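You operate a simulated robot arm through the tools that you are given. There is no shell and no other tool.

You are at the controls of a simulated robot arm. One attempt, no reset.

Task
Check the yellow truck's steering: controller on, truck on, steer well over both ways, then truck off, controller off.
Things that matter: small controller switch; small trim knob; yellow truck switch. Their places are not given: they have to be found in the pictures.

The check looks at the end state, three seconds after you hand in, the way a careful person would. Anything else that was tipped, shoved, dropped, spilled or broken makes it a failure.

Robot
A 6-joint arm with a two-finger parallel gripper, fixed in place. Base frame: the origin is on the floor under the middle of its stand, x ahead of it, y to its left, z up. Units: mm, rad, N and s.
With the tool pointing down near the work surface it reaches from about 300 to 640 mm from the base axis. Its first joint turns from -2.007 to 2.007 rad. Payload 3.43 kg.
Tool frame: the origin (TCP) lies between the finger pads and is the grasp point; the fingertips stand 34 mm ahead of it; z points along the fingers, y is the line along which they close. The gripper opens to 128 mm. The fingers are 24 mm wide and 12 mm thick; the gripper's body (48 by 130 mm) begins 96 mm behind the TCP.
Orientation is that of the tool frame in the base frame, as a unit quaternion [w, x, y, z]. With the fingers straight down and closing along the base's y, the tool's x points along the base's -x, its y along +y and its z along -z.

Tools
- The arm moves only by the tool step_arm. Its argument "steps" is a list of rows, each a list of 7 numbers: the turn, a rotation vector about the base's x, y, z in units of 5 degrees (1.0 is 5 degrees), then the shift along the base's x, y, z in units of 20 mm (1.0 is 20 mm), then the gripper command, from -1 (shut) to 1 (fully open), values between in proportion. In form: [[wx, wy, wz, tx, ty, tz, hand], ...]. A call has 1 to 20 rows; each row shifts and turns the commanded pose from where the row before left it. A call with a number of a shift or a turn outside -1 to 1 is refused whole. A row lasts 0.2 s, in which the tool goes at most 50 mm and 0.15 rad; a call with a longer step from one row to the next is refused whole, and so is a gripper value outside its range. A pose out of reach is approached as far as the arm can. The call stops where the force on the tool passes 50 N (or 10 N more than at its start, if that is more) or the arm is blocked; 0.2 s more then pass. Each finger travels about 153 mm/s and halts on what it meets, pressing with about 33 N; the grip force reading is that of the motor and also rises with nothing between the fingers. The clock runs only during rows and for 0.2 s after the last one: add rows that do not move to give the fingers time. It gives the time, the measured TCP pose, the force on the tool (base axes), the opening and the grip force at its end, in the units of the frame above (readings bear some noise), with the torque about the TCP (base axes, N m) and any sound that the robot's microphone picked up.
- Cameras (640 x 400 px; columns grow to the right, rows downward): "scene" is fixed at [48.9, -506.7, 1723.2]; the picture's right is [0.97, -0.23, 0.00], its down [-0.08, -0.35, -0.93] and it looks along [0.21, 0.91, -0.36] (base axes); focal length 319 px, centre (320, 200). "wrist" rides on the gripper at [76, -11, -160] in the tool frame; the picture's right is [0.15, 0.99, 0.00], its down [-0.88, 0.13, -0.46] and it looks along [-0.45, 0.07, 0.89] (tool axes); focal length 234 px, centre (320, 200).
- snapshot(camera): a new picture of that camera. No time passes.
- raise_lower(by): slides the trunk up (or, below 0, down) by that many mm; the arm rides with it, the base frame stays. It gives what a move gives, with no picture.
- pixel_to_xyz(camera, pixels): for up to 12 pixels [column, row] of the newest picture of that camera ("zoom" is the newest enlarged one), the place [x, y, z] in the base frame of the surface seen there, good to about 2 mm, but the place of the scene camera against the robot may be out by one fixed shift of up to 25 mm in any direction. No time passes.
- close_up(camera, box): a new picture of the part [left, top, right, bottom] of that camera's present view, enlarged. No time passes.
- finish_job(): hands the job in; it is judged then, once.

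Open the gripper and draw the arm clear of the work before you hand the job in, unless the task says otherwise.

The tools are called after ">>>" as name(argument=value, ...) on one line, values as JSON. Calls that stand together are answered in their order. step_arm: Moves the arm, as the interface text tells. Its arguments: {"type":"object","properties":{"steps":{"type":"array"}},"required":["steps"]} The other tools are called the same way: raise_lower (by) moves the trunk up or down; snapshot (camera) takes a picture; pixel_to_xyz (camera, pixels) gives the place of the surface under pixels of a picture; close_up (camera, box) takes an enlarged picture of a part of a camera's view; finish_job () hands the job in.

At the start:

```text
time_s: 0.0
position: [224.2, 275.4, 1364.3]
ee_rot: [0.0, -0.001, 1.0, 0.0]
wrist_force: [-0.4, -0.4, -0.5]
ft_torque: [0.03, -0.01, -0.02]
opening: 127.7
grip_force: 0.0
trunk travel left (down, up): [-925.0, 65.0]
```

scene: 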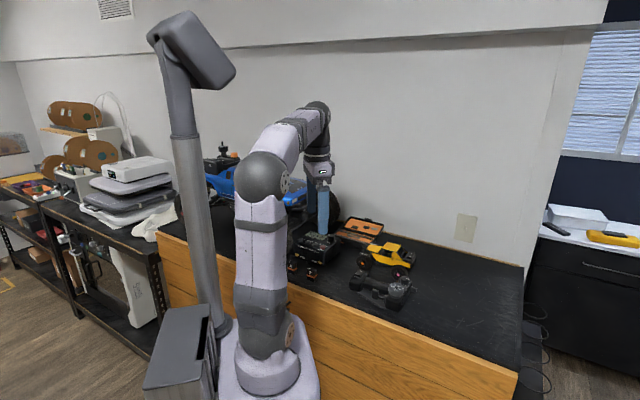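
wrist: 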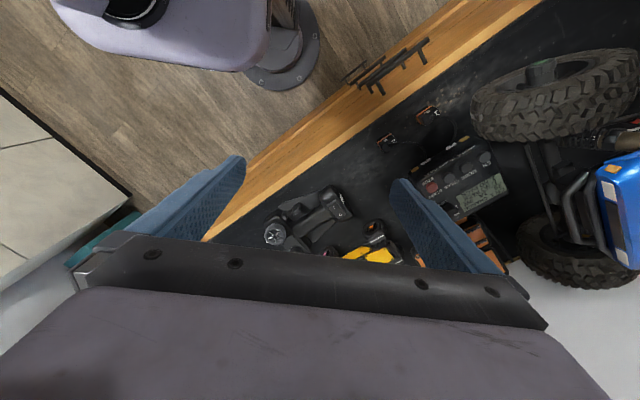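

I start by looking closely at the bench area in the scene picture, around the yellow truck (385,255) and the controller (383,290).

>>> close_up(camera="scene", box=[330, 220, 440, 320])

>>> close_up(camera="wrist", box=[240, 160, 440, 285])

```text
4.00 times, centred on (385, 270) of scene
```

zoom: 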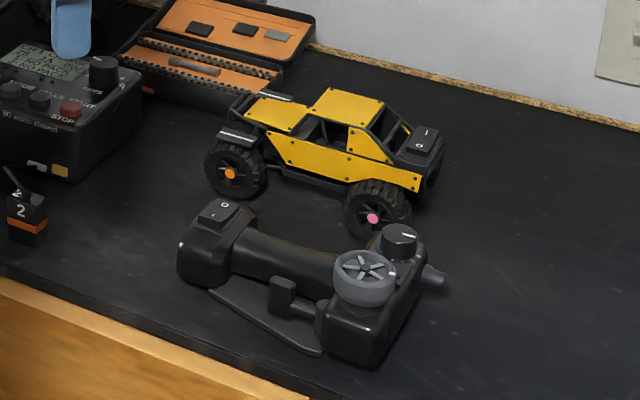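

```text
3.20 times, centred on (340, 222) of wrist
```

zoom: 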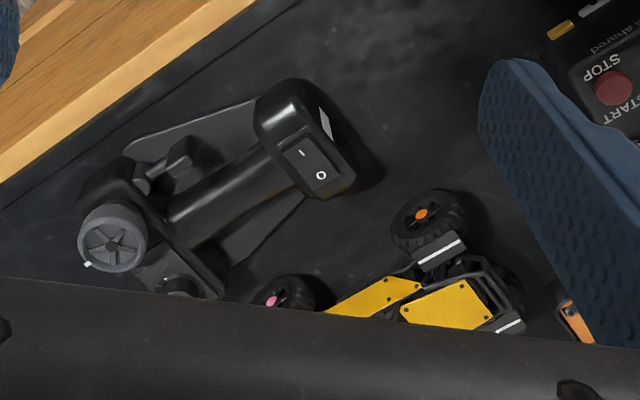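

The close-ups show the controller lying on its side with a rocker at its handle end, a wheel and a black knob with a white mark; the truck has a rocker on its bonnet. I fetch the scene close-up again to measure places.

>>> close_up(camera="scene", box=[330, 220, 440, 320])

>>> pixel_to_xyz(camera="zoom", pixels=[[219, 211], [226, 204], [212, 217], [400, 238], [398, 230], [365, 268], [422, 141], [425, 132], [418, 147], [500, 250], [355, 105], [150, 230]])

```text
4.00 times, centred on (385, 270) of scene
```

zoom: 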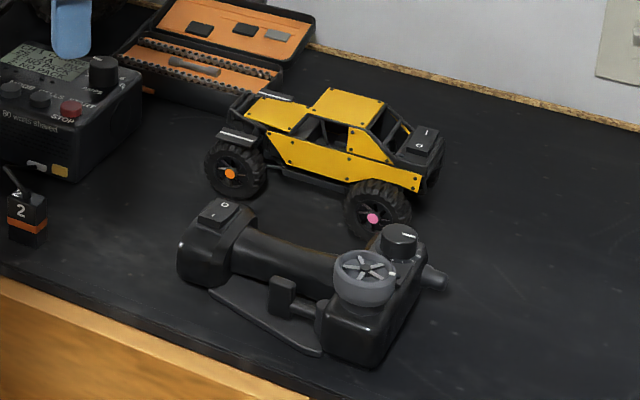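

```text
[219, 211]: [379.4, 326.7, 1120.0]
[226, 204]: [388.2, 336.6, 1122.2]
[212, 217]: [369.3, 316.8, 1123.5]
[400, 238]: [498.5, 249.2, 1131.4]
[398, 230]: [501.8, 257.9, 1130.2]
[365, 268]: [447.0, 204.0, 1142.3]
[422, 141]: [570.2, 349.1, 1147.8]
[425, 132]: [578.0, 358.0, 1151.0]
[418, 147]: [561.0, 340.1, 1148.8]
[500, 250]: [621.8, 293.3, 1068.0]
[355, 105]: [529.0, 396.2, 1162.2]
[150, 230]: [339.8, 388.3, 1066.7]
```

Table top is near z 1067, the controller switch near z 1121, the knob near z 1131 and the truck switch near z 1149 according to the scene camera. I now measure the same points with the wrist camera to find the scene camera's shift.

>>> close_up(camera="wrist", box=[240, 160, 440, 285])

>>> pixel_to_xyz(camera="zoom", pixels=[[312, 163], [302, 153], [321, 175], [299, 141], [283, 155], [323, 192], [341, 178], [112, 247], [175, 285], [272, 301], [421, 214], [370, 60]])

```text
3.20 times, centred on (340, 222) of wrist
```

zoom: 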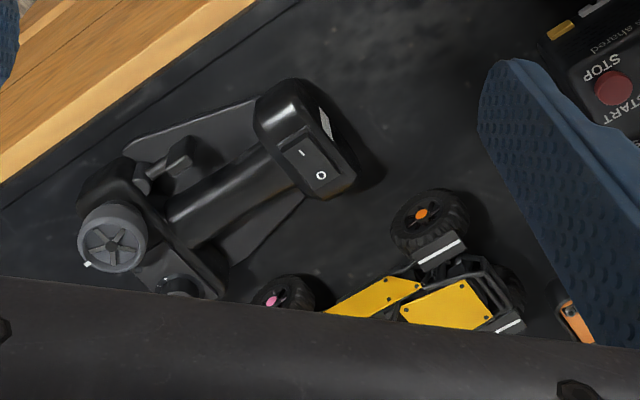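

```text
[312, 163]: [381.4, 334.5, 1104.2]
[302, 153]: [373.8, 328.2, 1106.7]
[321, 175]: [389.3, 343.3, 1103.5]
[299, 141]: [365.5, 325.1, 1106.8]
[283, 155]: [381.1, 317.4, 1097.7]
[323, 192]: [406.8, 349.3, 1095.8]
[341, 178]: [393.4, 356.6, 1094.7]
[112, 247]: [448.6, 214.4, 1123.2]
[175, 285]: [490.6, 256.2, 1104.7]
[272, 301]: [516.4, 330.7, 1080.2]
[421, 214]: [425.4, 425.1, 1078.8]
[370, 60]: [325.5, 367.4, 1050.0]
```

The wrist camera puts the table at z 1050 and the controller switch centre near (381, 334, 1104), so the scene camera is off by about (+2, +8, -17). I move the open gripper over to about (350, 290, 1270) for a better look; nothing in the path is that high.

>>> step_arm(steps=[[0, 0, 0, 0.9, 0.1, -0.67, 1], [0, 0, 0, 0.9, 0.1, -0.67, 1], [0, 0, 0, 0.9, 0.1, -0.67, 1], [0, 0, 0, 0.9, 0.1, -0.67, 1], [0, 0, 0, 0.9, 0.1, -0.67, 1], [0, 0, 0, 0.9, 0.1, -0.67, 1], [0, 0, 0, 0.9, 0.1, -0.67, 1], [0, 0, 0, 0, 0, 0, 1]])

>>> snapshot(camera="wrist")

>>> snapshot(camera="scene")

```text
time_s: 1.8
position: [348.2, 290.0, 1271.9]
ee_rot: [0.0, 0.0, 1.0, 0.001]
wrist_force: [-1.0, 0.7, 0.5]
ft_torque: [-0.02, 0.01, 0.03]
opening: 127.9
grip_force: 0.0
trunk travel left (down, up): [-925.0, 65.0]
```

```text
taken
```

wrist: 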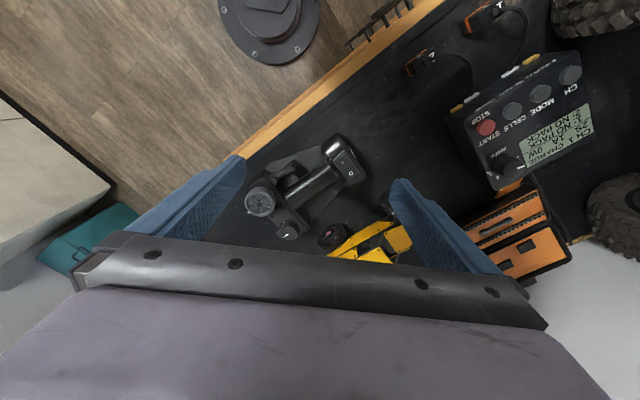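

```text
taken
```

scene: 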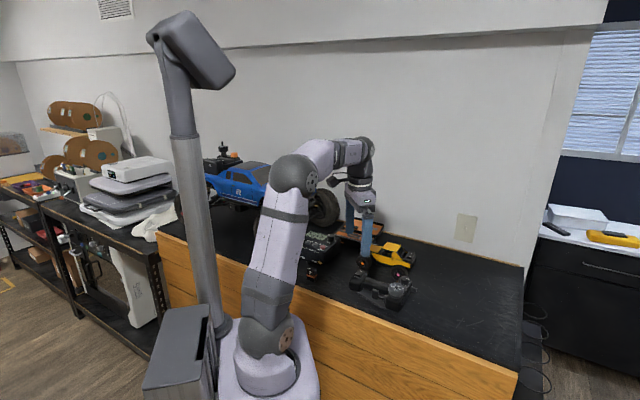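

The controller is now at (300,190) in the wrist view. I enlarge that part to see the rocker and the knob better.

>>> close_up(camera="wrist", box=[235, 125, 375, 245])

>>> pixel_to_xyz(camera="wrist", pixels=[[342, 161], [334, 153], [349, 172], [288, 231], [260, 202], [332, 235], [380, 160], [270, 150]])

```text
3.33 times, centred on (305, 185) of wrist
```

zoom: 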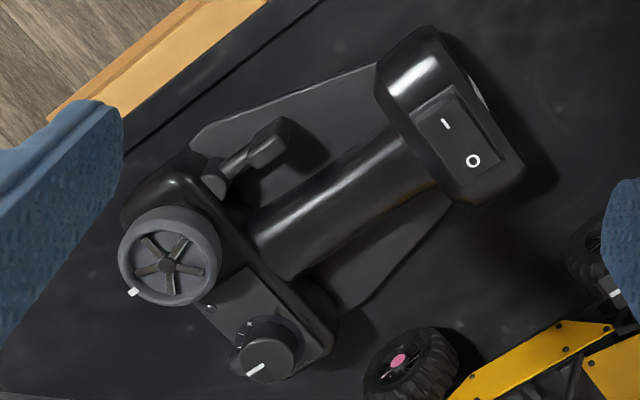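

```text
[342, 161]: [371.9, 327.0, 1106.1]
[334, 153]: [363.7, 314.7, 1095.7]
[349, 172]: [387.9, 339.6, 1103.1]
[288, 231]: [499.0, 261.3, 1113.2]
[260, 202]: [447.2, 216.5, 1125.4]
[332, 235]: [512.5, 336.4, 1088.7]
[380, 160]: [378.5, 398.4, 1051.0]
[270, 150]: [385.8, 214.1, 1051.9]
```

The enlarged view shows the rocker (I at (445,123), O at (473,160)) and the knob at (267,350) with a white pointer. I measure both in detail.

>>> pixel_to_xyz(camera="zoom", pixels=[[416, 116], [453, 92], [498, 155], [464, 178], [445, 123], [473, 160], [459, 142], [432, 103], [486, 168], [267, 350], [255, 371], [290, 350]])

>>> pixel_to_xyz(camera="zoom", pixels=[[242, 362], [262, 340], [285, 368], [266, 383], [267, 360], [275, 318], [245, 328], [300, 340], [330, 345], [210, 307], [235, 295], [405, 60]])

```text
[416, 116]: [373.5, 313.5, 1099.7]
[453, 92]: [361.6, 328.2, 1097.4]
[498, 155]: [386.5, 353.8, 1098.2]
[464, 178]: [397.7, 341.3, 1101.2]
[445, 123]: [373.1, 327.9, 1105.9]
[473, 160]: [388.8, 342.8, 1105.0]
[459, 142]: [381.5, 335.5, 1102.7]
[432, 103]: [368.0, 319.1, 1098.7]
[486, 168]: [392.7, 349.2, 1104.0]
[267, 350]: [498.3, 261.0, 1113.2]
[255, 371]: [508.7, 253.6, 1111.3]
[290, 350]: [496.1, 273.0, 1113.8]
```

```text
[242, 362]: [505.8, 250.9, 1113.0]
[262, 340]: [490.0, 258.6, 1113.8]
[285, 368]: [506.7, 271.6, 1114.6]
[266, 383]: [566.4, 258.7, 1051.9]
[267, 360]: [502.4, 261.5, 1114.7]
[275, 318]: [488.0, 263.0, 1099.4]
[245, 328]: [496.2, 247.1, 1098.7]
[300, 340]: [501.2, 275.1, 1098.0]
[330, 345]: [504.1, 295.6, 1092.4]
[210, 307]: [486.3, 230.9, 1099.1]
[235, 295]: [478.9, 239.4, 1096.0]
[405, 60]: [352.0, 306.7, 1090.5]
```

Rocker centre is about (380, 334), long axis (0.69, 0.725), about 36 x 19 mm, and the knob is centred near (502, 261.5), 24 mm across, top at z 1114. I turn the tool by about -43.6 degrees so the fingers line up with the rocker's long axis, half close, and go down to z 1200 beside it.

>>> step_arm(steps=[[0, 0, -0.97, 0, 0.055, -0.4, 0], [0, 0, -0.97, 0, 0.055, -0.4, 0], [0, 0, -0.97, 0, 0.055, -0.4, 0], [0, 0, -0.97, 0, 0.055, -0.4, 0], [0, 0, -0.97, 0, 0.055, -0.4, 0], [0, 0, -0.97, 0, 0.055, -0.4, 0], [0, 0, -0.97, 0, 0.055, -0.4, 0], [0, 0, -0.97, 0, 0.055, -0.4, 0], [0, 0, -0.96, 0, 0.055, -0.4, 0], [0, 0, 0, 0, 0, 0, 0]])

>>> snapshot(camera="wrist")

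>>> close_up(camera="wrist", box=[300, 120, 420, 210])

```text
time_s: 4.0
position: [347.1, 299.1, 1198.8]
ee_rot: [-0.001, 0.373, 0.928, 0.0]
wrist_force: [-0.5, -0.2, 0.1]
ft_torque: [-0.02, 0.01, -0.01]
opening: 63.8
grip_force: 0.0
trunk travel left (down, up): [-925.0, 65.0]
```

```text
taken
```

wrist: 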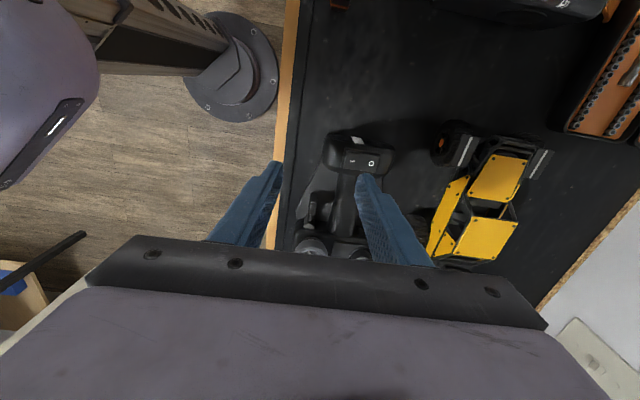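

```text
4.44 times, centred on (360, 165) of wrist
```

zoom: 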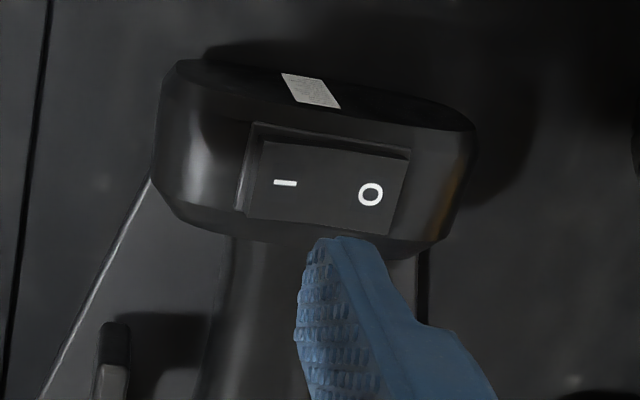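

The rocker is clear now: I at (285,183), O at (370,194) of the enlarged view. I measure heights along it to see which end is raised.

>>> pixel_to_xyz(camera="zoom", pixels=[[268, 182], [285, 200], [302, 170], [320, 190], [345, 195], [370, 210], [392, 190], [400, 170], [247, 185], [268, 148], [400, 165], [254, 124]])

>>> pixel_to_xyz(camera="zoom", pixels=[[246, 212], [258, 122], [410, 152], [392, 235], [200, 180], [430, 200], [285, 183], [370, 194], [330, 115], [262, 165], [275, 210], [385, 215]])

```text
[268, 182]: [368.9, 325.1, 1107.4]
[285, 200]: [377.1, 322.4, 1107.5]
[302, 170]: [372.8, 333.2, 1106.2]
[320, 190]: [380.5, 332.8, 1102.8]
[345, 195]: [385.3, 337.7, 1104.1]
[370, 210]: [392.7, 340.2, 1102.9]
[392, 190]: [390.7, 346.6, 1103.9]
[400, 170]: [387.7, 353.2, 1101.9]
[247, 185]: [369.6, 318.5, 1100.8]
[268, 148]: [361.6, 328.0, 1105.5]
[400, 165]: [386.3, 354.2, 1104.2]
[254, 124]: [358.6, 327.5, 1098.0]
```

```text
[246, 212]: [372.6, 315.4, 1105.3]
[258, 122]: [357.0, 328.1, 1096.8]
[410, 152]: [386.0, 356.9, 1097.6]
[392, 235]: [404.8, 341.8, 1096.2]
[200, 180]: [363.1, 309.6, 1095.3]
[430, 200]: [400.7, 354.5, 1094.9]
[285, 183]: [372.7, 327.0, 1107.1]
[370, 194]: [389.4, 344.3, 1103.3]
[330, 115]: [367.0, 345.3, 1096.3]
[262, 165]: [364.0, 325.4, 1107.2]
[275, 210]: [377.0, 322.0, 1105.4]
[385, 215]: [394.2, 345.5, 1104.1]
```

The I end stands at z 1107 and the O end at 1103.5, so the controller is off now; the +y finger is already above the I mark (fingertip about (373, 326.5)). I go down 50 mm and look before touching.

>>> step_arm(steps=[[0, 0, 0, 0, 0, -0.5, 0], [0, 0, 0, 0, 0, -0.5, 0], [0, 0, 0, 0, 0, -0.5, 0], [0, 0, 0, 0, 0, -0.5, 0], [0, 0, 0, 0, 0, -0.5, 0], [0, 0, 0, 0, 0, 0, 0]])

>>> close_up(camera="wrist", box=[280, 110, 440, 230])

>>> close_up(camera="scene", box=[330, 220, 440, 320])

```text
time_s: 5.4
position: [348.3, 299.8, 1147.4]
ee_rot: [0.001, 0.372, 0.928, 0.0]
wrist_force: [0.2, -0.7, 0.0]
ft_torque: [0.0, -0.01, 0.03]
opening: 64.1
grip_force: 0.0
trunk travel left (down, up): [-925.0, 65.0]
```

```text
3.33 times, centred on (360, 170) of wrist
```

zoom: 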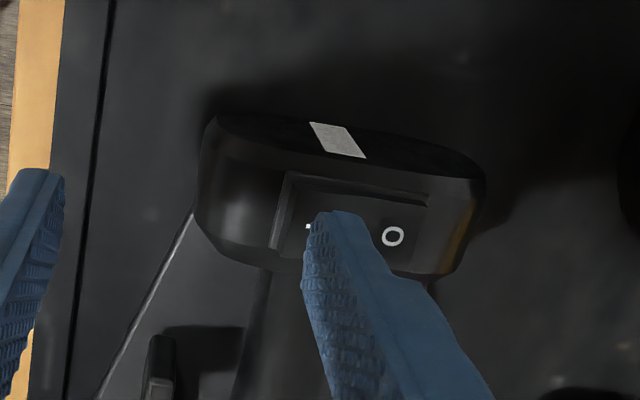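

```text
4.00 times, centred on (385, 270) of scene
```

zoom: 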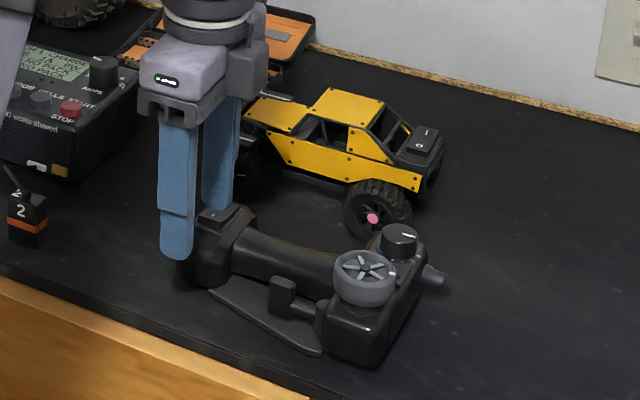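

The fingertip is about 6 mm above the rocker, its middle a few mm to the O side and toward the handle of the I mark. I shift 3 mm in -x and go down a little, then 1 mm at a time to feel for contact.

>>> step_arm(steps=[[0, 0, 0, -0.15, 0, 0, 0], [0, 0, 0, 0, 0, -0.1, 0], [0, 0, 0, 0, 0, -0.1, 0], [0, 0, 0, 0, 0, -0.05, 0], [0, 0, 0, 0, 0, -0.05, 0], [0, 0, 0, 0, 0, 0, 0]])

>>> close_up(camera="wrist", box=[280, 110, 440, 230])

```text
time_s: 6.8
position: [345.7, 299.9, 1142.9]
ee_rot: [0.0, 0.371, 0.928, 0.0]
wrist_force: [0.7, 0.7, -0.3]
ft_torque: [-0.01, 0.0, 0.01]
opening: 64.1
grip_force: 0.1
trunk travel left (down, up): [-925.0, 65.0]
```

```text
3.33 times, centred on (360, 170) of wrist
```

zoom: 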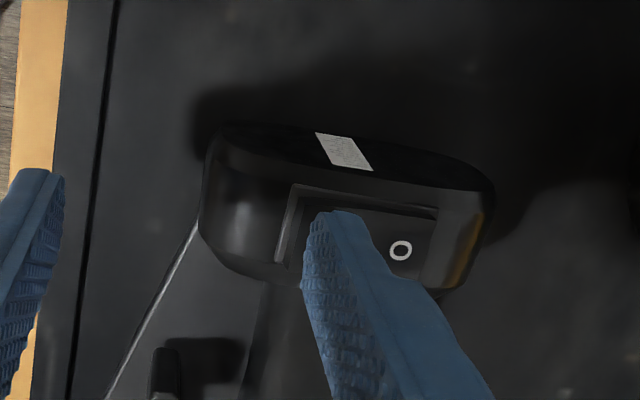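

No force yet, tip near z 1109. I keep going down in 1 mm rows, 5 mm in all, watching force and sound.

>>> step_arm(steps=[[0, 0, 0, 0, 0, -0.05, 0], [0, 0, 0, 0, 0, -0.05, 0], [0, 0, 0, 0, 0, -0.05, 0], [0, 0, 0, 0, 0, 0, 0]])

```text
time_s: 7.8
position: [346.4, 299.4, 1138.7]
ee_rot: [0.0, 0.372, 0.928, 0.0]
wrist_force: [0.2, 0.0, 0.5]
ft_torque: [0.01, -0.01, 0.02]
opening: 64.0
grip_force: 0.0
trunk travel left (down, up): [-925.0, 65.0]
```

Still no contact force at tip z about 1105. Two more 1 mm rows.

>>> step_arm(steps=[[0, 0, 0, 0, 0, -0.05, 0], [0, 0, 0, 0, 0, -0.05, 0], [0, 0, 0, 0, 0, 0, 0]])

>>> close_up(camera="wrist", box=[280, 110, 440, 230])

```text
time_s: 8.6
position: [346.4, 299.0, 1139.4]
ee_rot: [0.001, 0.372, 0.928, 0.002]
wrist_force: [-0.7, 1.3, 8.2]
ft_torque: [0.28, -0.2, 0.06]
opening: 64.3
grip_force: 0.6
trunk travel left (down, up): [-925.0, 65.0]
```

```text
3.33 times, centred on (360, 170) of wrist
```

zoom: 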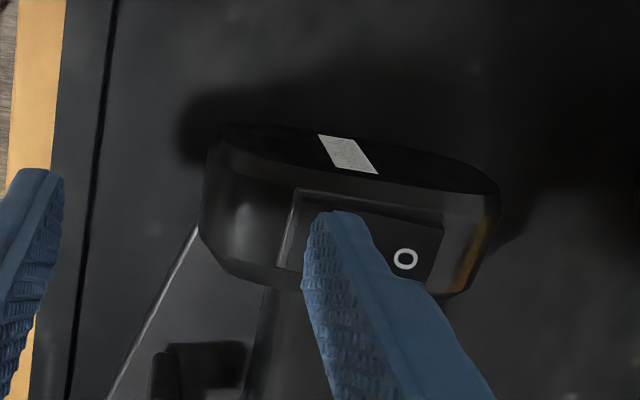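

Contact at last: 8 N upward with the torque matching the pressing finger. I press further 1 mm at a time.

>>> step_arm(steps=[[0, 0, 0, 0, 0, -0.05, 0], [0, 0, 0, 0, 0, -0.05, 0], [0, 0, 0, 0, 0, 0, 0]])

```text
time_s: 9.4
position: [345.2, 299.9, 1138.8]
ee_rot: [0.001, 0.371, 0.929, 0.003]
wrist_force: [0.6, 0.4, 19.8]
ft_torque: [0.64, -0.65, -0.03]
opening: 64.7
grip_force: 0.1
trunk travel left (down, up): [-925.0, 65.0]
```

The force is 20 N and the torque says contact is at the finger's outer edge, which may mean the rocker has already tipped. I take a close look before pressing harder.

>>> close_up(camera="wrist", box=[330, 140, 410, 200])

>>> pixel_to_xyz(camera="zoom", pixels=[[400, 280], [420, 270], [440, 260], [380, 290], [460, 240], [500, 250], [300, 120], [520, 180]])

```text
6.67 times, centred on (370, 170) of wrist
```

zoom: 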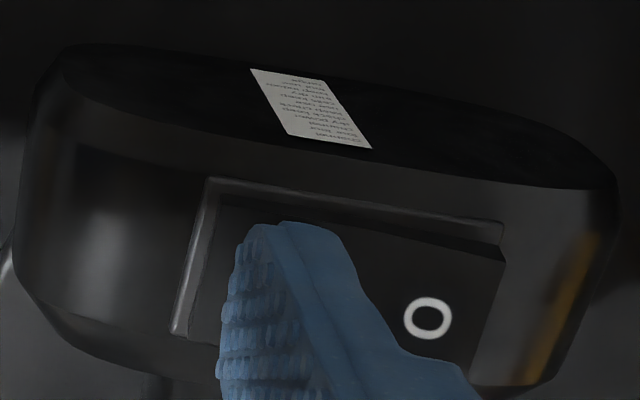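

```text
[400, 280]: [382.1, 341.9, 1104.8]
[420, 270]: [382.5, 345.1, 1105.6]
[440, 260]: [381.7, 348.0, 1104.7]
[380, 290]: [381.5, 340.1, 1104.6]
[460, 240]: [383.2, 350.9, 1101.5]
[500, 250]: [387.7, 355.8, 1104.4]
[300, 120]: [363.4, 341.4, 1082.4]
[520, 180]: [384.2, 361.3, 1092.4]
```

I cannot tell from this view whether it switched, so I lift 50 mm and re-measure the heights of both ends.

>>> step_arm(steps=[[0, 0, 0, 0, 0, 0.5, 0], [0, 0, 0, 0, 0, 0.5, 0], [0, 0, 0, 0, 0, 0.5, 0], [0, 0, 0, 0, 0, 0.5, 0], [0, 0, 0, 0, 0, 0.5, 0], [0, 0, 0, 0, 0, 0.5, 0], [0, 0, 0, 0, 0, 0, 0]])

>>> close_up(camera="wrist", box=[300, 120, 420, 210])

>>> close_up(camera="scene", box=[330, 220, 440, 320])

```text
time_s: 11.0
position: [345.4, 298.5, 1196.9]
ee_rot: [0.0, 0.371, 0.929, 0.0]
wrist_force: [0.2, -0.2, 0.6]
ft_torque: [-0.01, 0.01, 0.0]
opening: 63.8
grip_force: 0.0
trunk travel left (down, up): [-925.0, 65.0]
```

```text
4.44 times, centred on (360, 165) of wrist
```

zoom: 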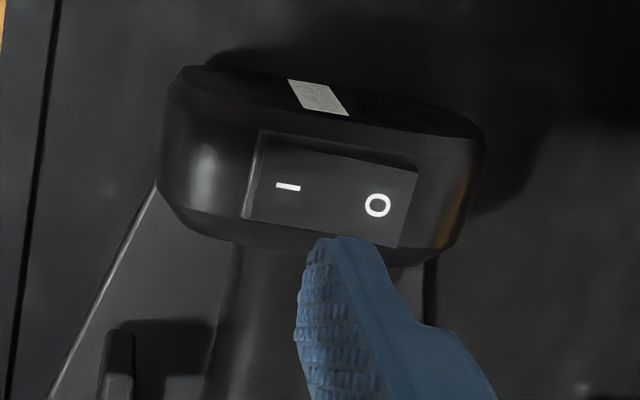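

```text
4.00 times, centred on (385, 270) of scene
```

zoom: 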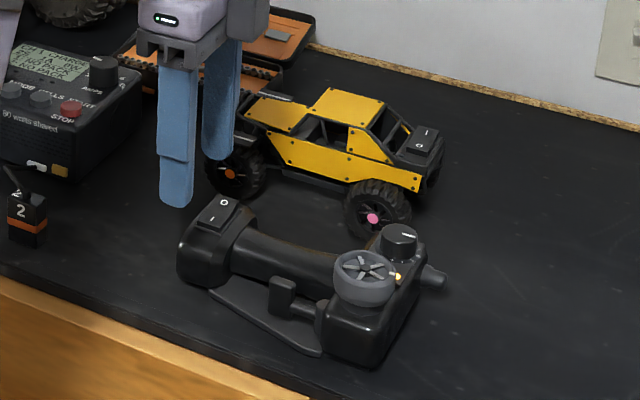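

The rocker now leans to I and the controller's lamp at (398,276) in the scene close-up is lit, so the controller is on and hasn't moved. I next travel at a safe height toward the truck's switch, to about (545, 330, 1225), keeping the same yaw since its switch lies the same way.

>>> step_arm(steps=[[0, 0, 0, 0, 0, 0.7, 0], [0, 0, 0, 1, 0.16, 0.7, 0], [0, 0, 0, 1, 0.16, 0, 0], [0, 0, 0, 1, 0.16, 0, 0], [0, 0, 0, 1, 0.16, 0, 0], [0, 0, 0, 1, 0.16, 0, 0], [0, 0, 0, 1, 0.16, 0, 0], [0, 0, 0, 1, 0.16, 0, 0], [0, 0, 0, 1, 0.16, 0, 0], [0, 0, 0, 1, 0.16, 0, 0], [0, 0, 0, 1, 0.16, 0, 0], [0, 0, 0, 0, 0, 0, 0]])

>>> snapshot(camera="wrist")

>>> snapshot(camera="scene")

```text
time_s: 13.6
position: [520.0, 320.5, 1216.1]
ee_rot: [0.0, 0.371, 0.929, 0.0]
wrist_force: [-0.3, 0.2, -1.2]
ft_torque: [0.0, -0.02, -0.01]
opening: 63.9
grip_force: 0.1
out of reach, approached as far as the arm can: row 10, 11
trunk travel left (down, up): [-925.0, 65.0]
```

```text
taken
```

wrist: 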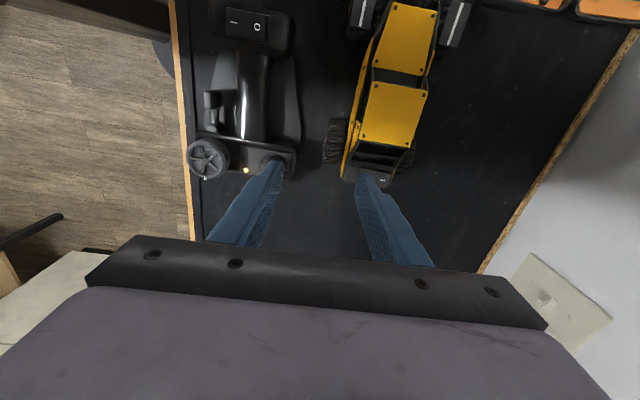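

```text
taken
```

scene: 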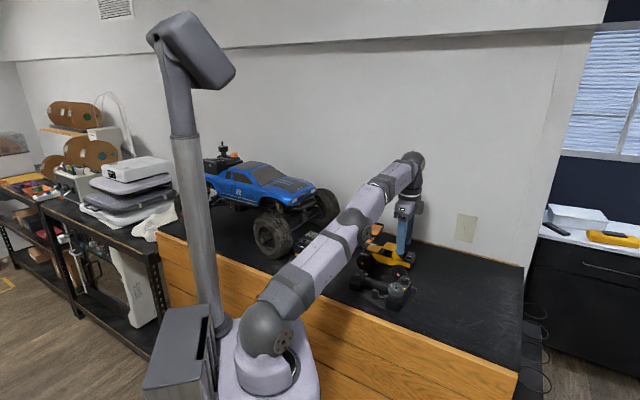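

The arm was near its outer limit at (520, 320), so I will need the trunk higher and a wider opening to bring the finger further out. First I look closely at the truck's switch near (375,180).

>>> close_up(camera="wrist", box=[310, 110, 430, 210])

>>> close_up(camera="scene", box=[350, 225, 430, 285])

```text
4.00 times, centred on (370, 160) of wrist
```

zoom: 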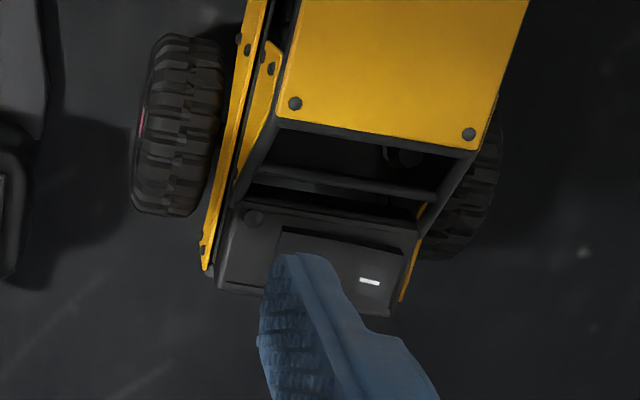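

```text
6.67 times, centred on (390, 255) of scene
```

zoom: 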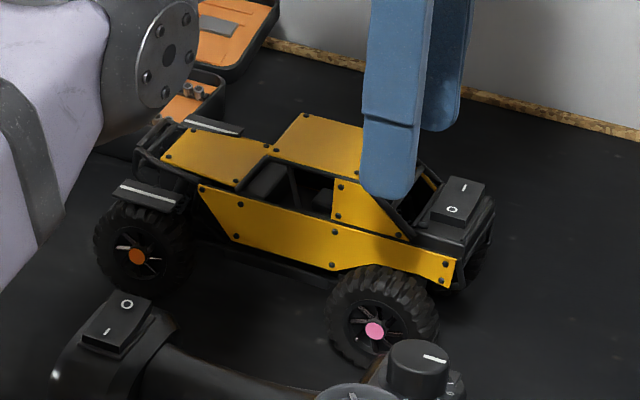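

The truck's rocker has O toward the controller and I on the far side. I measure it in both views.

>>> pixel_to_xyz(camera="wrist", pixels=[[382.25, 180.25], [361, 168.5], [388, 174], [391, 176], [389, 186], [380, 172], [353, 164], [341, 143], [365, 133]])

>>> pixel_to_xyz(camera="zoom", pixels=[[464, 189], [451, 209], [458, 199], [452, 178], [482, 186], [466, 224], [434, 213], [480, 190], [440, 214], [128, 303], [107, 331], [434, 358]])

```text
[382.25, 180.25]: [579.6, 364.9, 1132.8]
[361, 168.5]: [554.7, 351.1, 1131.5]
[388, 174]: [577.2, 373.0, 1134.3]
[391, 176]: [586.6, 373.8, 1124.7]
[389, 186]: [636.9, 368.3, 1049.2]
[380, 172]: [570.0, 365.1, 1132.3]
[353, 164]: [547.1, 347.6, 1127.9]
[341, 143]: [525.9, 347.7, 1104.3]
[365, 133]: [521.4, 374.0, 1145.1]
```

```text
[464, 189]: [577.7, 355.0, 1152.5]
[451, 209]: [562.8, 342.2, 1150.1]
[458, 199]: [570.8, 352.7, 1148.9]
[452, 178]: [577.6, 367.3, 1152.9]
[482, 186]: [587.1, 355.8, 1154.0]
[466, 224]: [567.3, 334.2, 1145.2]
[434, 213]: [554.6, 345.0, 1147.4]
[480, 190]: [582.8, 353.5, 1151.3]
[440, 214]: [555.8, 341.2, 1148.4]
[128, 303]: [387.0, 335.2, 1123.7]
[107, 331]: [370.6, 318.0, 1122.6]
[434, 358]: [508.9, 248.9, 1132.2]
```

The truck's rocker: I near (579.6, 364.9, 1133), O near (565, 351, 1131), so it is off now; the press point for I is about 685 mm out. I raise the trunk 60 mm to gain reach.

>>> raise_lower(by=60)

```text
time_s: 14.6
position: [521.4, 319.8, 1277.1]
ee_rot: [0.0, 0.372, 0.928, 0.0]
wrist_force: [-0.5, 0.0, 0.0]
ft_torque: [0.02, 0.03, -0.01]
opening: 64.0
grip_force: 0.2
trunk travel left (down, up): [-985.0, 5.0]
```

Trunk is up 60 mm. I go down 60 mm again at the same place and open the fingers to 100 mm to check the commanded pose and new reach.

>>> step_arm(steps=[[0, 0, 0, 0, 0, -0.75, 0.5625], [0, 0, 0, 0, 0, -0.75, 0.5625], [0, 0, 0, 0, 0, -0.75, 0.5625], [0, 0, 0, 0, 0, -0.75, 0.5625], [0, 0, 0, 0, 0, 0, 0.5625]])

```text
time_s: 15.8
position: [519.9, 320.6, 1216.3]
ee_rot: [-0.001, 0.371, 0.929, 0.0]
wrist_force: [-0.6, -0.1, 0.4]
ft_torque: [-0.04, 0.02, 0.0]
opening: 99.8
grip_force: 0.0
trunk travel left (down, up): [-985.0, 5.0]
```

Position is (520, 320.6, 1216) with a 100 mm opening. I move out by 23 mm in x and 2 mm in y to put the +y finger over the I mark.

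>>> step_arm(steps=[[0, 0, 0, 0.4, 0.03, -0.25, 0.5625], [0, 0, 0, 0.4, 0.03, -0.25, 0.5625], [0, 0, 0, 0.35, 0.04, -0.25, 0.5625], [0, 0, 0, 0, 0, 0, 0.5625]])

>>> close_up(camera="wrist", box=[310, 110, 430, 210])

>>> close_up(camera="scene", box=[350, 215, 446, 287])

```text
time_s: 16.8
position: [542.3, 322.9, 1201.7]
ee_rot: [0.001, 0.371, 0.929, 0.0]
wrist_force: [0.0, -0.1, -0.3]
ft_torque: [0.02, -0.02, 0.02]
opening: 99.9
grip_force: 0.1
trunk travel left (down, up): [-985.0, 5.0]
```

```text
4.00 times, centred on (370, 160) of wrist
```

zoom: 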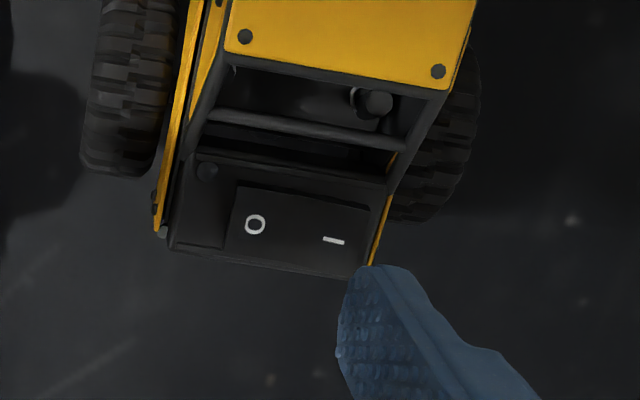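

```text
5.56 times, centred on (398, 251) of scene
```

zoom: 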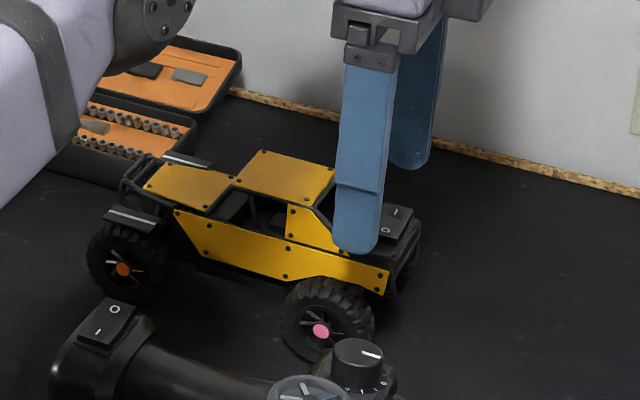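

Now the truck's rocker is fully in view: O at (254,224), I at (333,240). I measure it again for exact placing.

>>> close_up(camera="wrist", box=[310, 110, 430, 210])

>>> pixel_to_xyz(camera="zoom", pixels=[[254, 224], [333, 240], [240, 190], [368, 210], [357, 275], [228, 248], [293, 232], [345, 225], [345, 255], [240, 225], [280, 180], [300, 115]])

```text
4.00 times, centred on (370, 160) of wrist
```

zoom: 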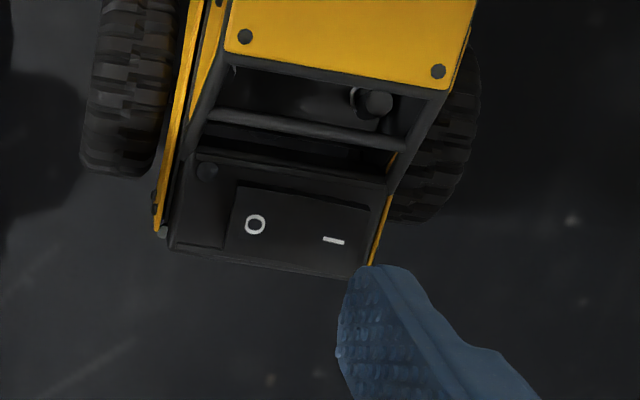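

```text
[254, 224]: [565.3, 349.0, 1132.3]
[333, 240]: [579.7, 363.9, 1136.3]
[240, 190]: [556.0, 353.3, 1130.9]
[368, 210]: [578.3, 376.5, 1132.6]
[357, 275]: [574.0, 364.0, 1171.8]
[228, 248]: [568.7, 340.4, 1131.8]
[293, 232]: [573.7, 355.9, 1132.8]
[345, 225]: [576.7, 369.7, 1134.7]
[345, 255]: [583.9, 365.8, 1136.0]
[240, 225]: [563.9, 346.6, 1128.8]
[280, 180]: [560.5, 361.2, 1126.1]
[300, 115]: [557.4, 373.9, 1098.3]
```

I mark is at (579.7, 363.9, 1136) and the fingertip is at about (581, 363.4), which is right over it with room to the windscreen pillar. I go down 27 mm to just above it and check.

>>> step_arm(steps=[[0, 0, 0, 0, 0, -0.4, 0.5625], [0, 0, 0, 0, 0, -0.4, 0.5625], [0, 0, 0, 0, 0, -0.35, 0.5625], [0, 0, 0, 0, 0, -0.2, 0.5625], [0, 0, 0, 0, 0, 0, 0.5625]])

>>> close_up(camera="wrist", box=[310, 110, 430, 210])

>>> close_up(camera="scene", box=[350, 215, 446, 287])

```text
time_s: 18.0
position: [543.7, 321.8, 1176.0]
ee_rot: [0.001, 0.371, 0.928, 0.0]
wrist_force: [-0.3, -0.1, 0.8]
ft_torque: [0.02, -0.01, -0.01]
opening: 99.9
grip_force: 0.0
trunk travel left (down, up): [-985.0, 5.0]
```

```text
4.00 times, centred on (370, 160) of wrist
```

zoom: 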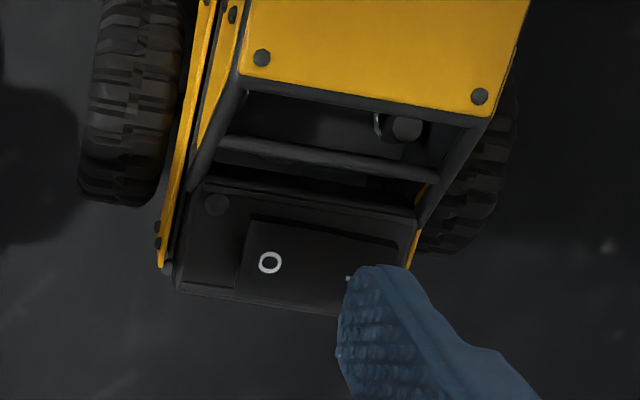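

```text
5.56 times, centred on (398, 251) of scene
```

zoom: 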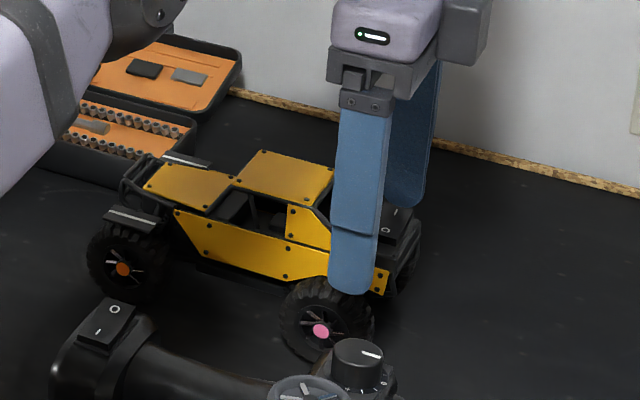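

The fingertip is about 6 mm above the rocker, 2 mm past the I mark. I shift 1 mm back in x and y and go down 7 mm in small rows.

>>> step_arm(steps=[[0, 0, 0, -0.05, -0.05, -0.05, 0.5625], [0, 0, 0, 0, 0, -0.1, 0.5625], [0, 0, 0, 0, 0, -0.1, 0.5625], [0, 0, 0, 0, 0, -0.05, 0.5625], [0, 0, 0, 0, 0, -0.05, 0.5625], [0, 0, 0, 0, 0, 0, 0.5625]])

```text
time_s: 19.4
position: [542.1, 321.5, 1168.9]
ee_rot: [0.0, 0.372, 0.928, 0.002]
wrist_force: [0.3, 0.2, 1.4]
ft_torque: [0.1, -0.07, 0.01]
opening: 100.4
grip_force: 0.1
trunk travel left (down, up): [-985.0, 5.0]
```

Light contact now (about 1.5 N). Two more 1 mm rows.

>>> step_arm(steps=[[0, 0, 0, 0, 0, -0.05, 0.5625], [0, 0, 0, 0, 0, -0.05, 0.5625], [0, 0, 0, 0, 0, 0, 0.5625]])

>>> close_up(camera="wrist", box=[310, 110, 430, 210])

```text
time_s: 20.2
position: [542.4, 321.1, 1166.3]
ee_rot: [0.0, 0.371, 0.929, 0.001]
wrist_force: [0.6, 0.3, 2.8]
ft_torque: [0.08, -0.1, 0.01]
opening: 99.7
grip_force: 0.0
trunk travel left (down, up): [-985.0, 5.0]
```

```text
4.00 times, centred on (370, 160) of wrist
```

zoom: 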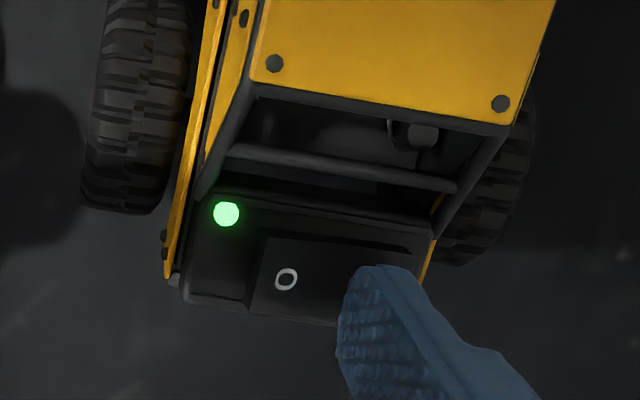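

The truck's lamp at (227,213) is lit green, so the truck is on. I lift straight up clear of it.

>>> step_arm(steps=[[0, 0, 0, 0, 0, 0.5, 0.5625], [0, 0, 0, 0, 0, 0.5, 0.5625], [0, 0, 0, 0, 0, 0.5, 0.5625], [0, 0, 0, 0, 0, 0.5, 0.5625], [0, 0, 0, 0, 0, 0.5, 0.5625], [0, 0, 0, 0, 0, 0, 0.5625]])

>>> snapshot(camera="wrist")

>>> close_up(camera="scene", box=[350, 225, 430, 300])

```text
time_s: 21.6
position: [542.0, 321.5, 1215.7]
ee_rot: [0.0, 0.371, 0.929, -0.001]
wrist_force: [0.7, 0.1, -0.3]
ft_torque: [-0.03, -0.01, -0.01]
opening: 100.1
grip_force: 0.0
trunk travel left (down, up): [-985.0, 5.0]
```

```text
taken
```

wrist: 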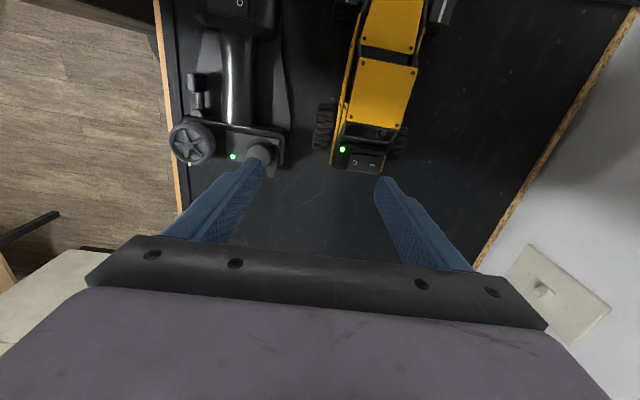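

```text
5.33 times, centred on (390, 262) of scene
```

zoom: 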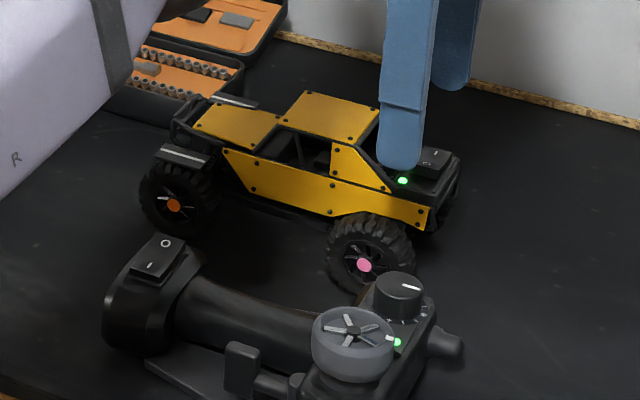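

Both lamps are green now, so controller and truck are linked. I next go over the knob at about (502, 261.5), turning the tool +90 degrees so that later turning both ways stays balanced, and close to about 44 mm.

>>> step_arm(steps=[[0, 0, 1, -0.111, -0.167, 0, 0.5625], [0, 0, 1, -0.111, -0.167, 0, 0.5625], [0, 0, 1, -0.111, -0.167, 0, 0.5625], [0, 0, 1, -0.111, -0.167, 0, 0.5625], [0, 0, 1, -0.111, -0.167, 0, 0.5625], [0, 0, 1, -0.111, -0.167, 0, 0.5625], [0, 0, 1, -0.111, -0.167, 0, 0.4], [0, 0, 1, -0.111, -0.167, 0, 0.2], [0, 0, 1, -0.111, -0.167, 0, 0.1], [0, 0, 1, -0.111, -0.167, 0, 0], [0, 0, 1, -0.111, -0.167, 0, 0], [0, 0, 1, -0.111, -0.167, 0, -0.1], [0, 0, 1, -0.111, -0.167, 0, -0.2], [0, 0, 1, -0.111, -0.167, 0, -0.3125], [0, 0, 1, -0.111, -0.167, 0, -0.3125], [0, 0, 1, -0.111, -0.167, 0, -0.3125], [0, 0, 1, -0.111, -0.167, 0, -0.3125], [0, 0, 1, -0.111, -0.167, 0, -0.3125], [0, 0, 0, 0, 0, 0, -0.3125]])

>>> snapshot(camera="wrist")

>>> close_up(camera="wrist", box=[250, 100, 390, 205])

```text
time_s: 25.6
position: [501.5, 262.6, 1215.3]
ee_rot: [0.001, -0.395, 0.919, 0.0]
wrist_force: [0.1, 0.1, 0.1]
ft_torque: [0.02, -0.03, -0.01]
opening: 44.1
grip_force: 0.0
trunk travel left (down, up): [-985.0, 5.0]
```

```text
taken
```

wrist: 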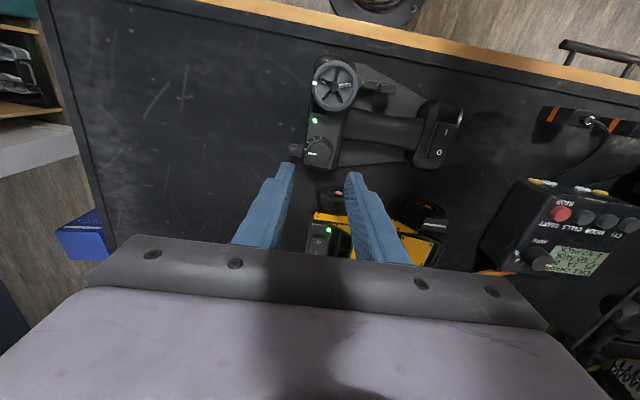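

```text
3.81 times, centred on (320, 152) of wrist
```

zoom: 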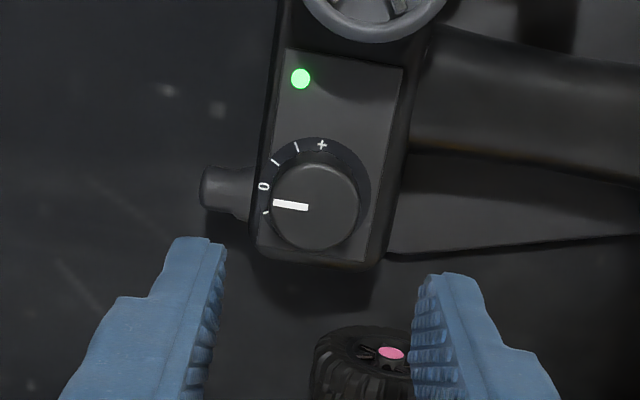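

The knob is seen well: pointer at (290,205) near "0", the scale running clockwise to "+" at (322,145). I measure its outline to find the exact centre.

>>> pixel_to_xyz(camera="zoom", pixels=[[315, 207], [276, 207], [355, 207], [315, 170], [315, 244], [290, 180], [340, 180], [290, 235], [340, 235], [360, 110], [300, 258], [350, 255]])

```text
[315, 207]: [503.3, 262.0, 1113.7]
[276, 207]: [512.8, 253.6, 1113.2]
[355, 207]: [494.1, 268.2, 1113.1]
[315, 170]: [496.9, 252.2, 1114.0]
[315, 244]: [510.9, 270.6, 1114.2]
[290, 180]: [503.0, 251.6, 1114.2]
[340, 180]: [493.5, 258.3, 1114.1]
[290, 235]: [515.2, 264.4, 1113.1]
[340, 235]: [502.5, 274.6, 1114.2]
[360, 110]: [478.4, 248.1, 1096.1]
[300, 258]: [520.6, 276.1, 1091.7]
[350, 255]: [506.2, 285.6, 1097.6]
```

Knob centre is about (503.5, 261.3), 25 mm across. I shift +2, -1.3 mm and go down 60 mm so the tips stop just above the knob's top, then look.

>>> step_arm(steps=[[0, 0, 0, 0.1, -0.065, -0.5, -0.3125], [0, 0, 0, 0, 0, -0.5, -0.3125], [0, 0, 0, 0, 0, -0.5, -0.3125], [0, 0, 0, 0, 0, -0.5, -0.3125], [0, 0, 0, 0, 0, -0.5, -0.3125], [0, 0, 0, 0, 0, -0.4, -0.3125], [0, 0, 0, 0, 0, 0, -0.3125], [0, 0, 0, 0, 0, 0, -0.3125]])

>>> close_up(camera="wrist", box=[250, 120, 390, 225])

>>> close_up(camera="scene", box=[350, 225, 430, 300])

```text
time_s: 27.4
position: [504.6, 261.3, 1159.3]
ee_rot: [-0.001, -0.395, 0.919, 0.0]
wrist_force: [-0.1, 1.1, 0.2]
ft_torque: [-0.03, 0.0, 0.0]
opening: 44.0
grip_force: 0.1
trunk travel left (down, up): [-985.0, 5.0]
```

```text
3.81 times, centred on (320, 172) of wrist
```

zoom: 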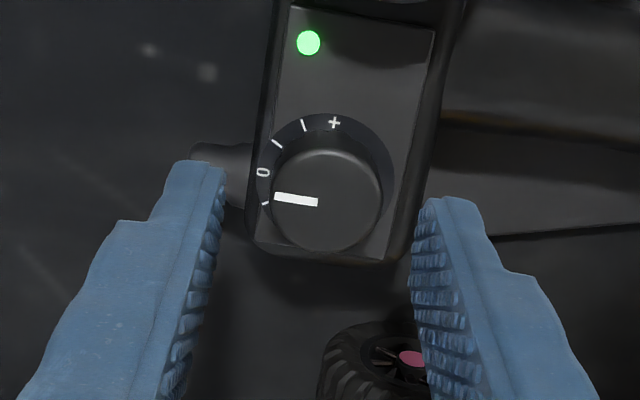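

```text
5.33 times, centred on (390, 262) of scene
```

zoom: 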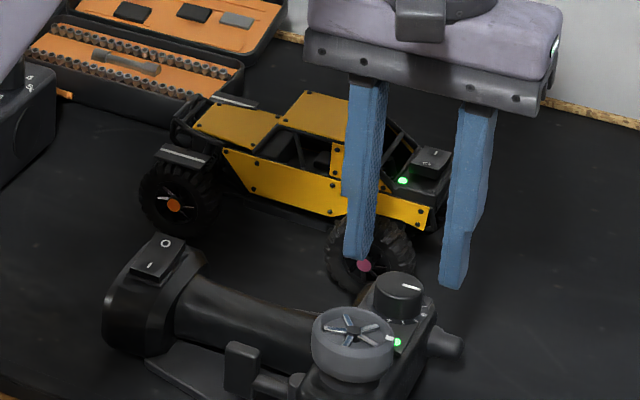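

The tips are 11 mm above the knob's top, and the knob's centre (327,201) sits about 2 mm to the right of the midpoint of the fingers. I shift 2 mm along the closing line (-1.45, +1.38), go down 22 mm and close to 32 mm, still clear of the knob.

>>> step_arm(steps=[[0, 0, 0, -0.0725, 0.069, 0, -0.3125], [0, 0, 0, 0, 0, -0.3, -0.3125], [0, 0, 0, 0, 0, -0.3, -0.3125], [0, 0, 0, 0, 0, -0.3, -0.3125], [0, 0, 0, 0, 0, -0.2, -0.3125], [0, 0, 0, 0, 0, 0, -0.5], [0, 0, 0, 0, 0, 0, -0.5], [0, 0, 0, 0, 0, 0, -0.5]])

>>> close_up(camera="wrist", box=[250, 120, 390, 225])

>>> close_up(camera="scene", box=[370, 245, 430, 300])

```text
time_s: 29.2
position: [502.5, 261.4, 1135.8]
ee_rot: [0.0, -0.394, 0.919, 0.0]
wrist_force: [-0.2, -0.1, 0.6]
ft_torque: [0.0, -0.01, 0.0]
opening: 32.2
grip_force: 0.1
trunk travel left (down, up): [-985.0, 5.0]
```

```text
3.81 times, centred on (320, 172) of wrist
```

zoom: 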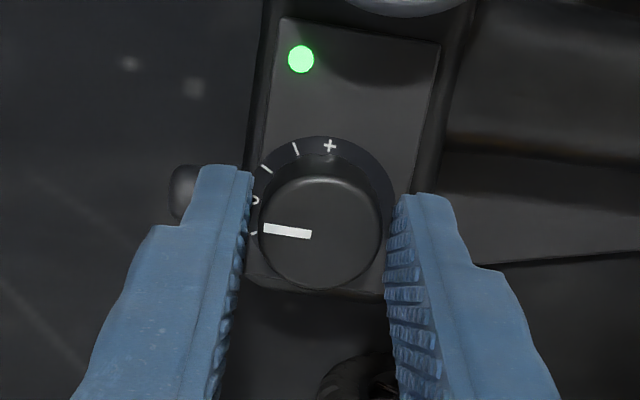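

```text
7.27 times, centred on (400, 272) of scene
```

zoom: 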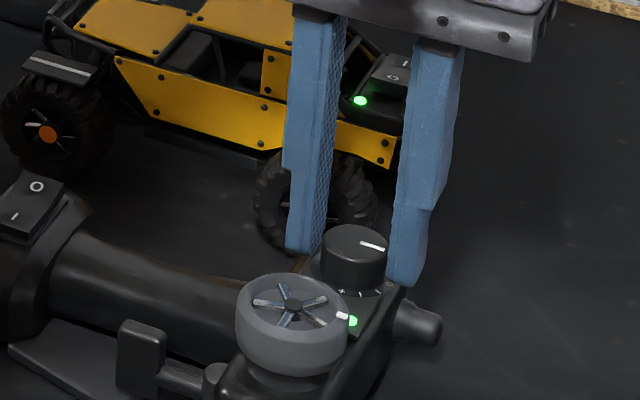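

The fingers straddle the knob with nearly equal gaps (about 8 px left, 5 px right). I close slowly onto it.

>>> step_arm(steps=[[0, 0, 0, 0, 0, 0, -0.55], [0, 0, 0, 0, 0, 0, -0.58], [0, 0, 0, 0, 0, 0, -0.61], [0, 0, 0, 0, 0, 0, -0.64], [0, 0, 0, 0, 0, 0, -0.66], [0, 0, 0, 0, 0, 0, -0.66]])

>>> close_up(camera="wrist", box=[250, 120, 390, 225])

```text
time_s: 30.6
position: [503.6, 262.2, 1136.5]
ee_rot: [-0.001, -0.394, 0.919, 0.0]
wrist_force: [-0.5, -1.0, 0.5]
ft_torque: [-0.01, -0.04, -0.01]
opening: 26.4
grip_force: 33.5
trunk travel left (down, up): [-985.0, 5.0]
```

```text
3.81 times, centred on (320, 172) of wrist
```

zoom: 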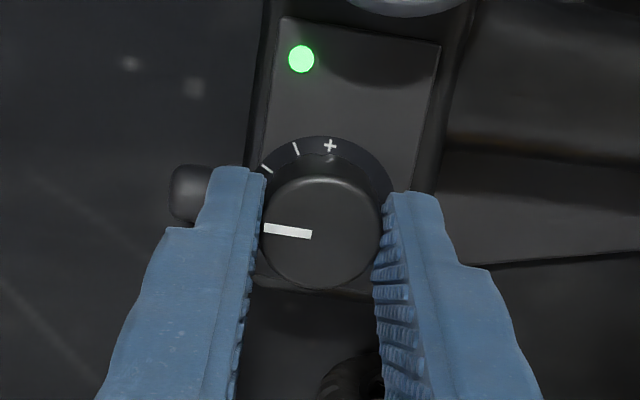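

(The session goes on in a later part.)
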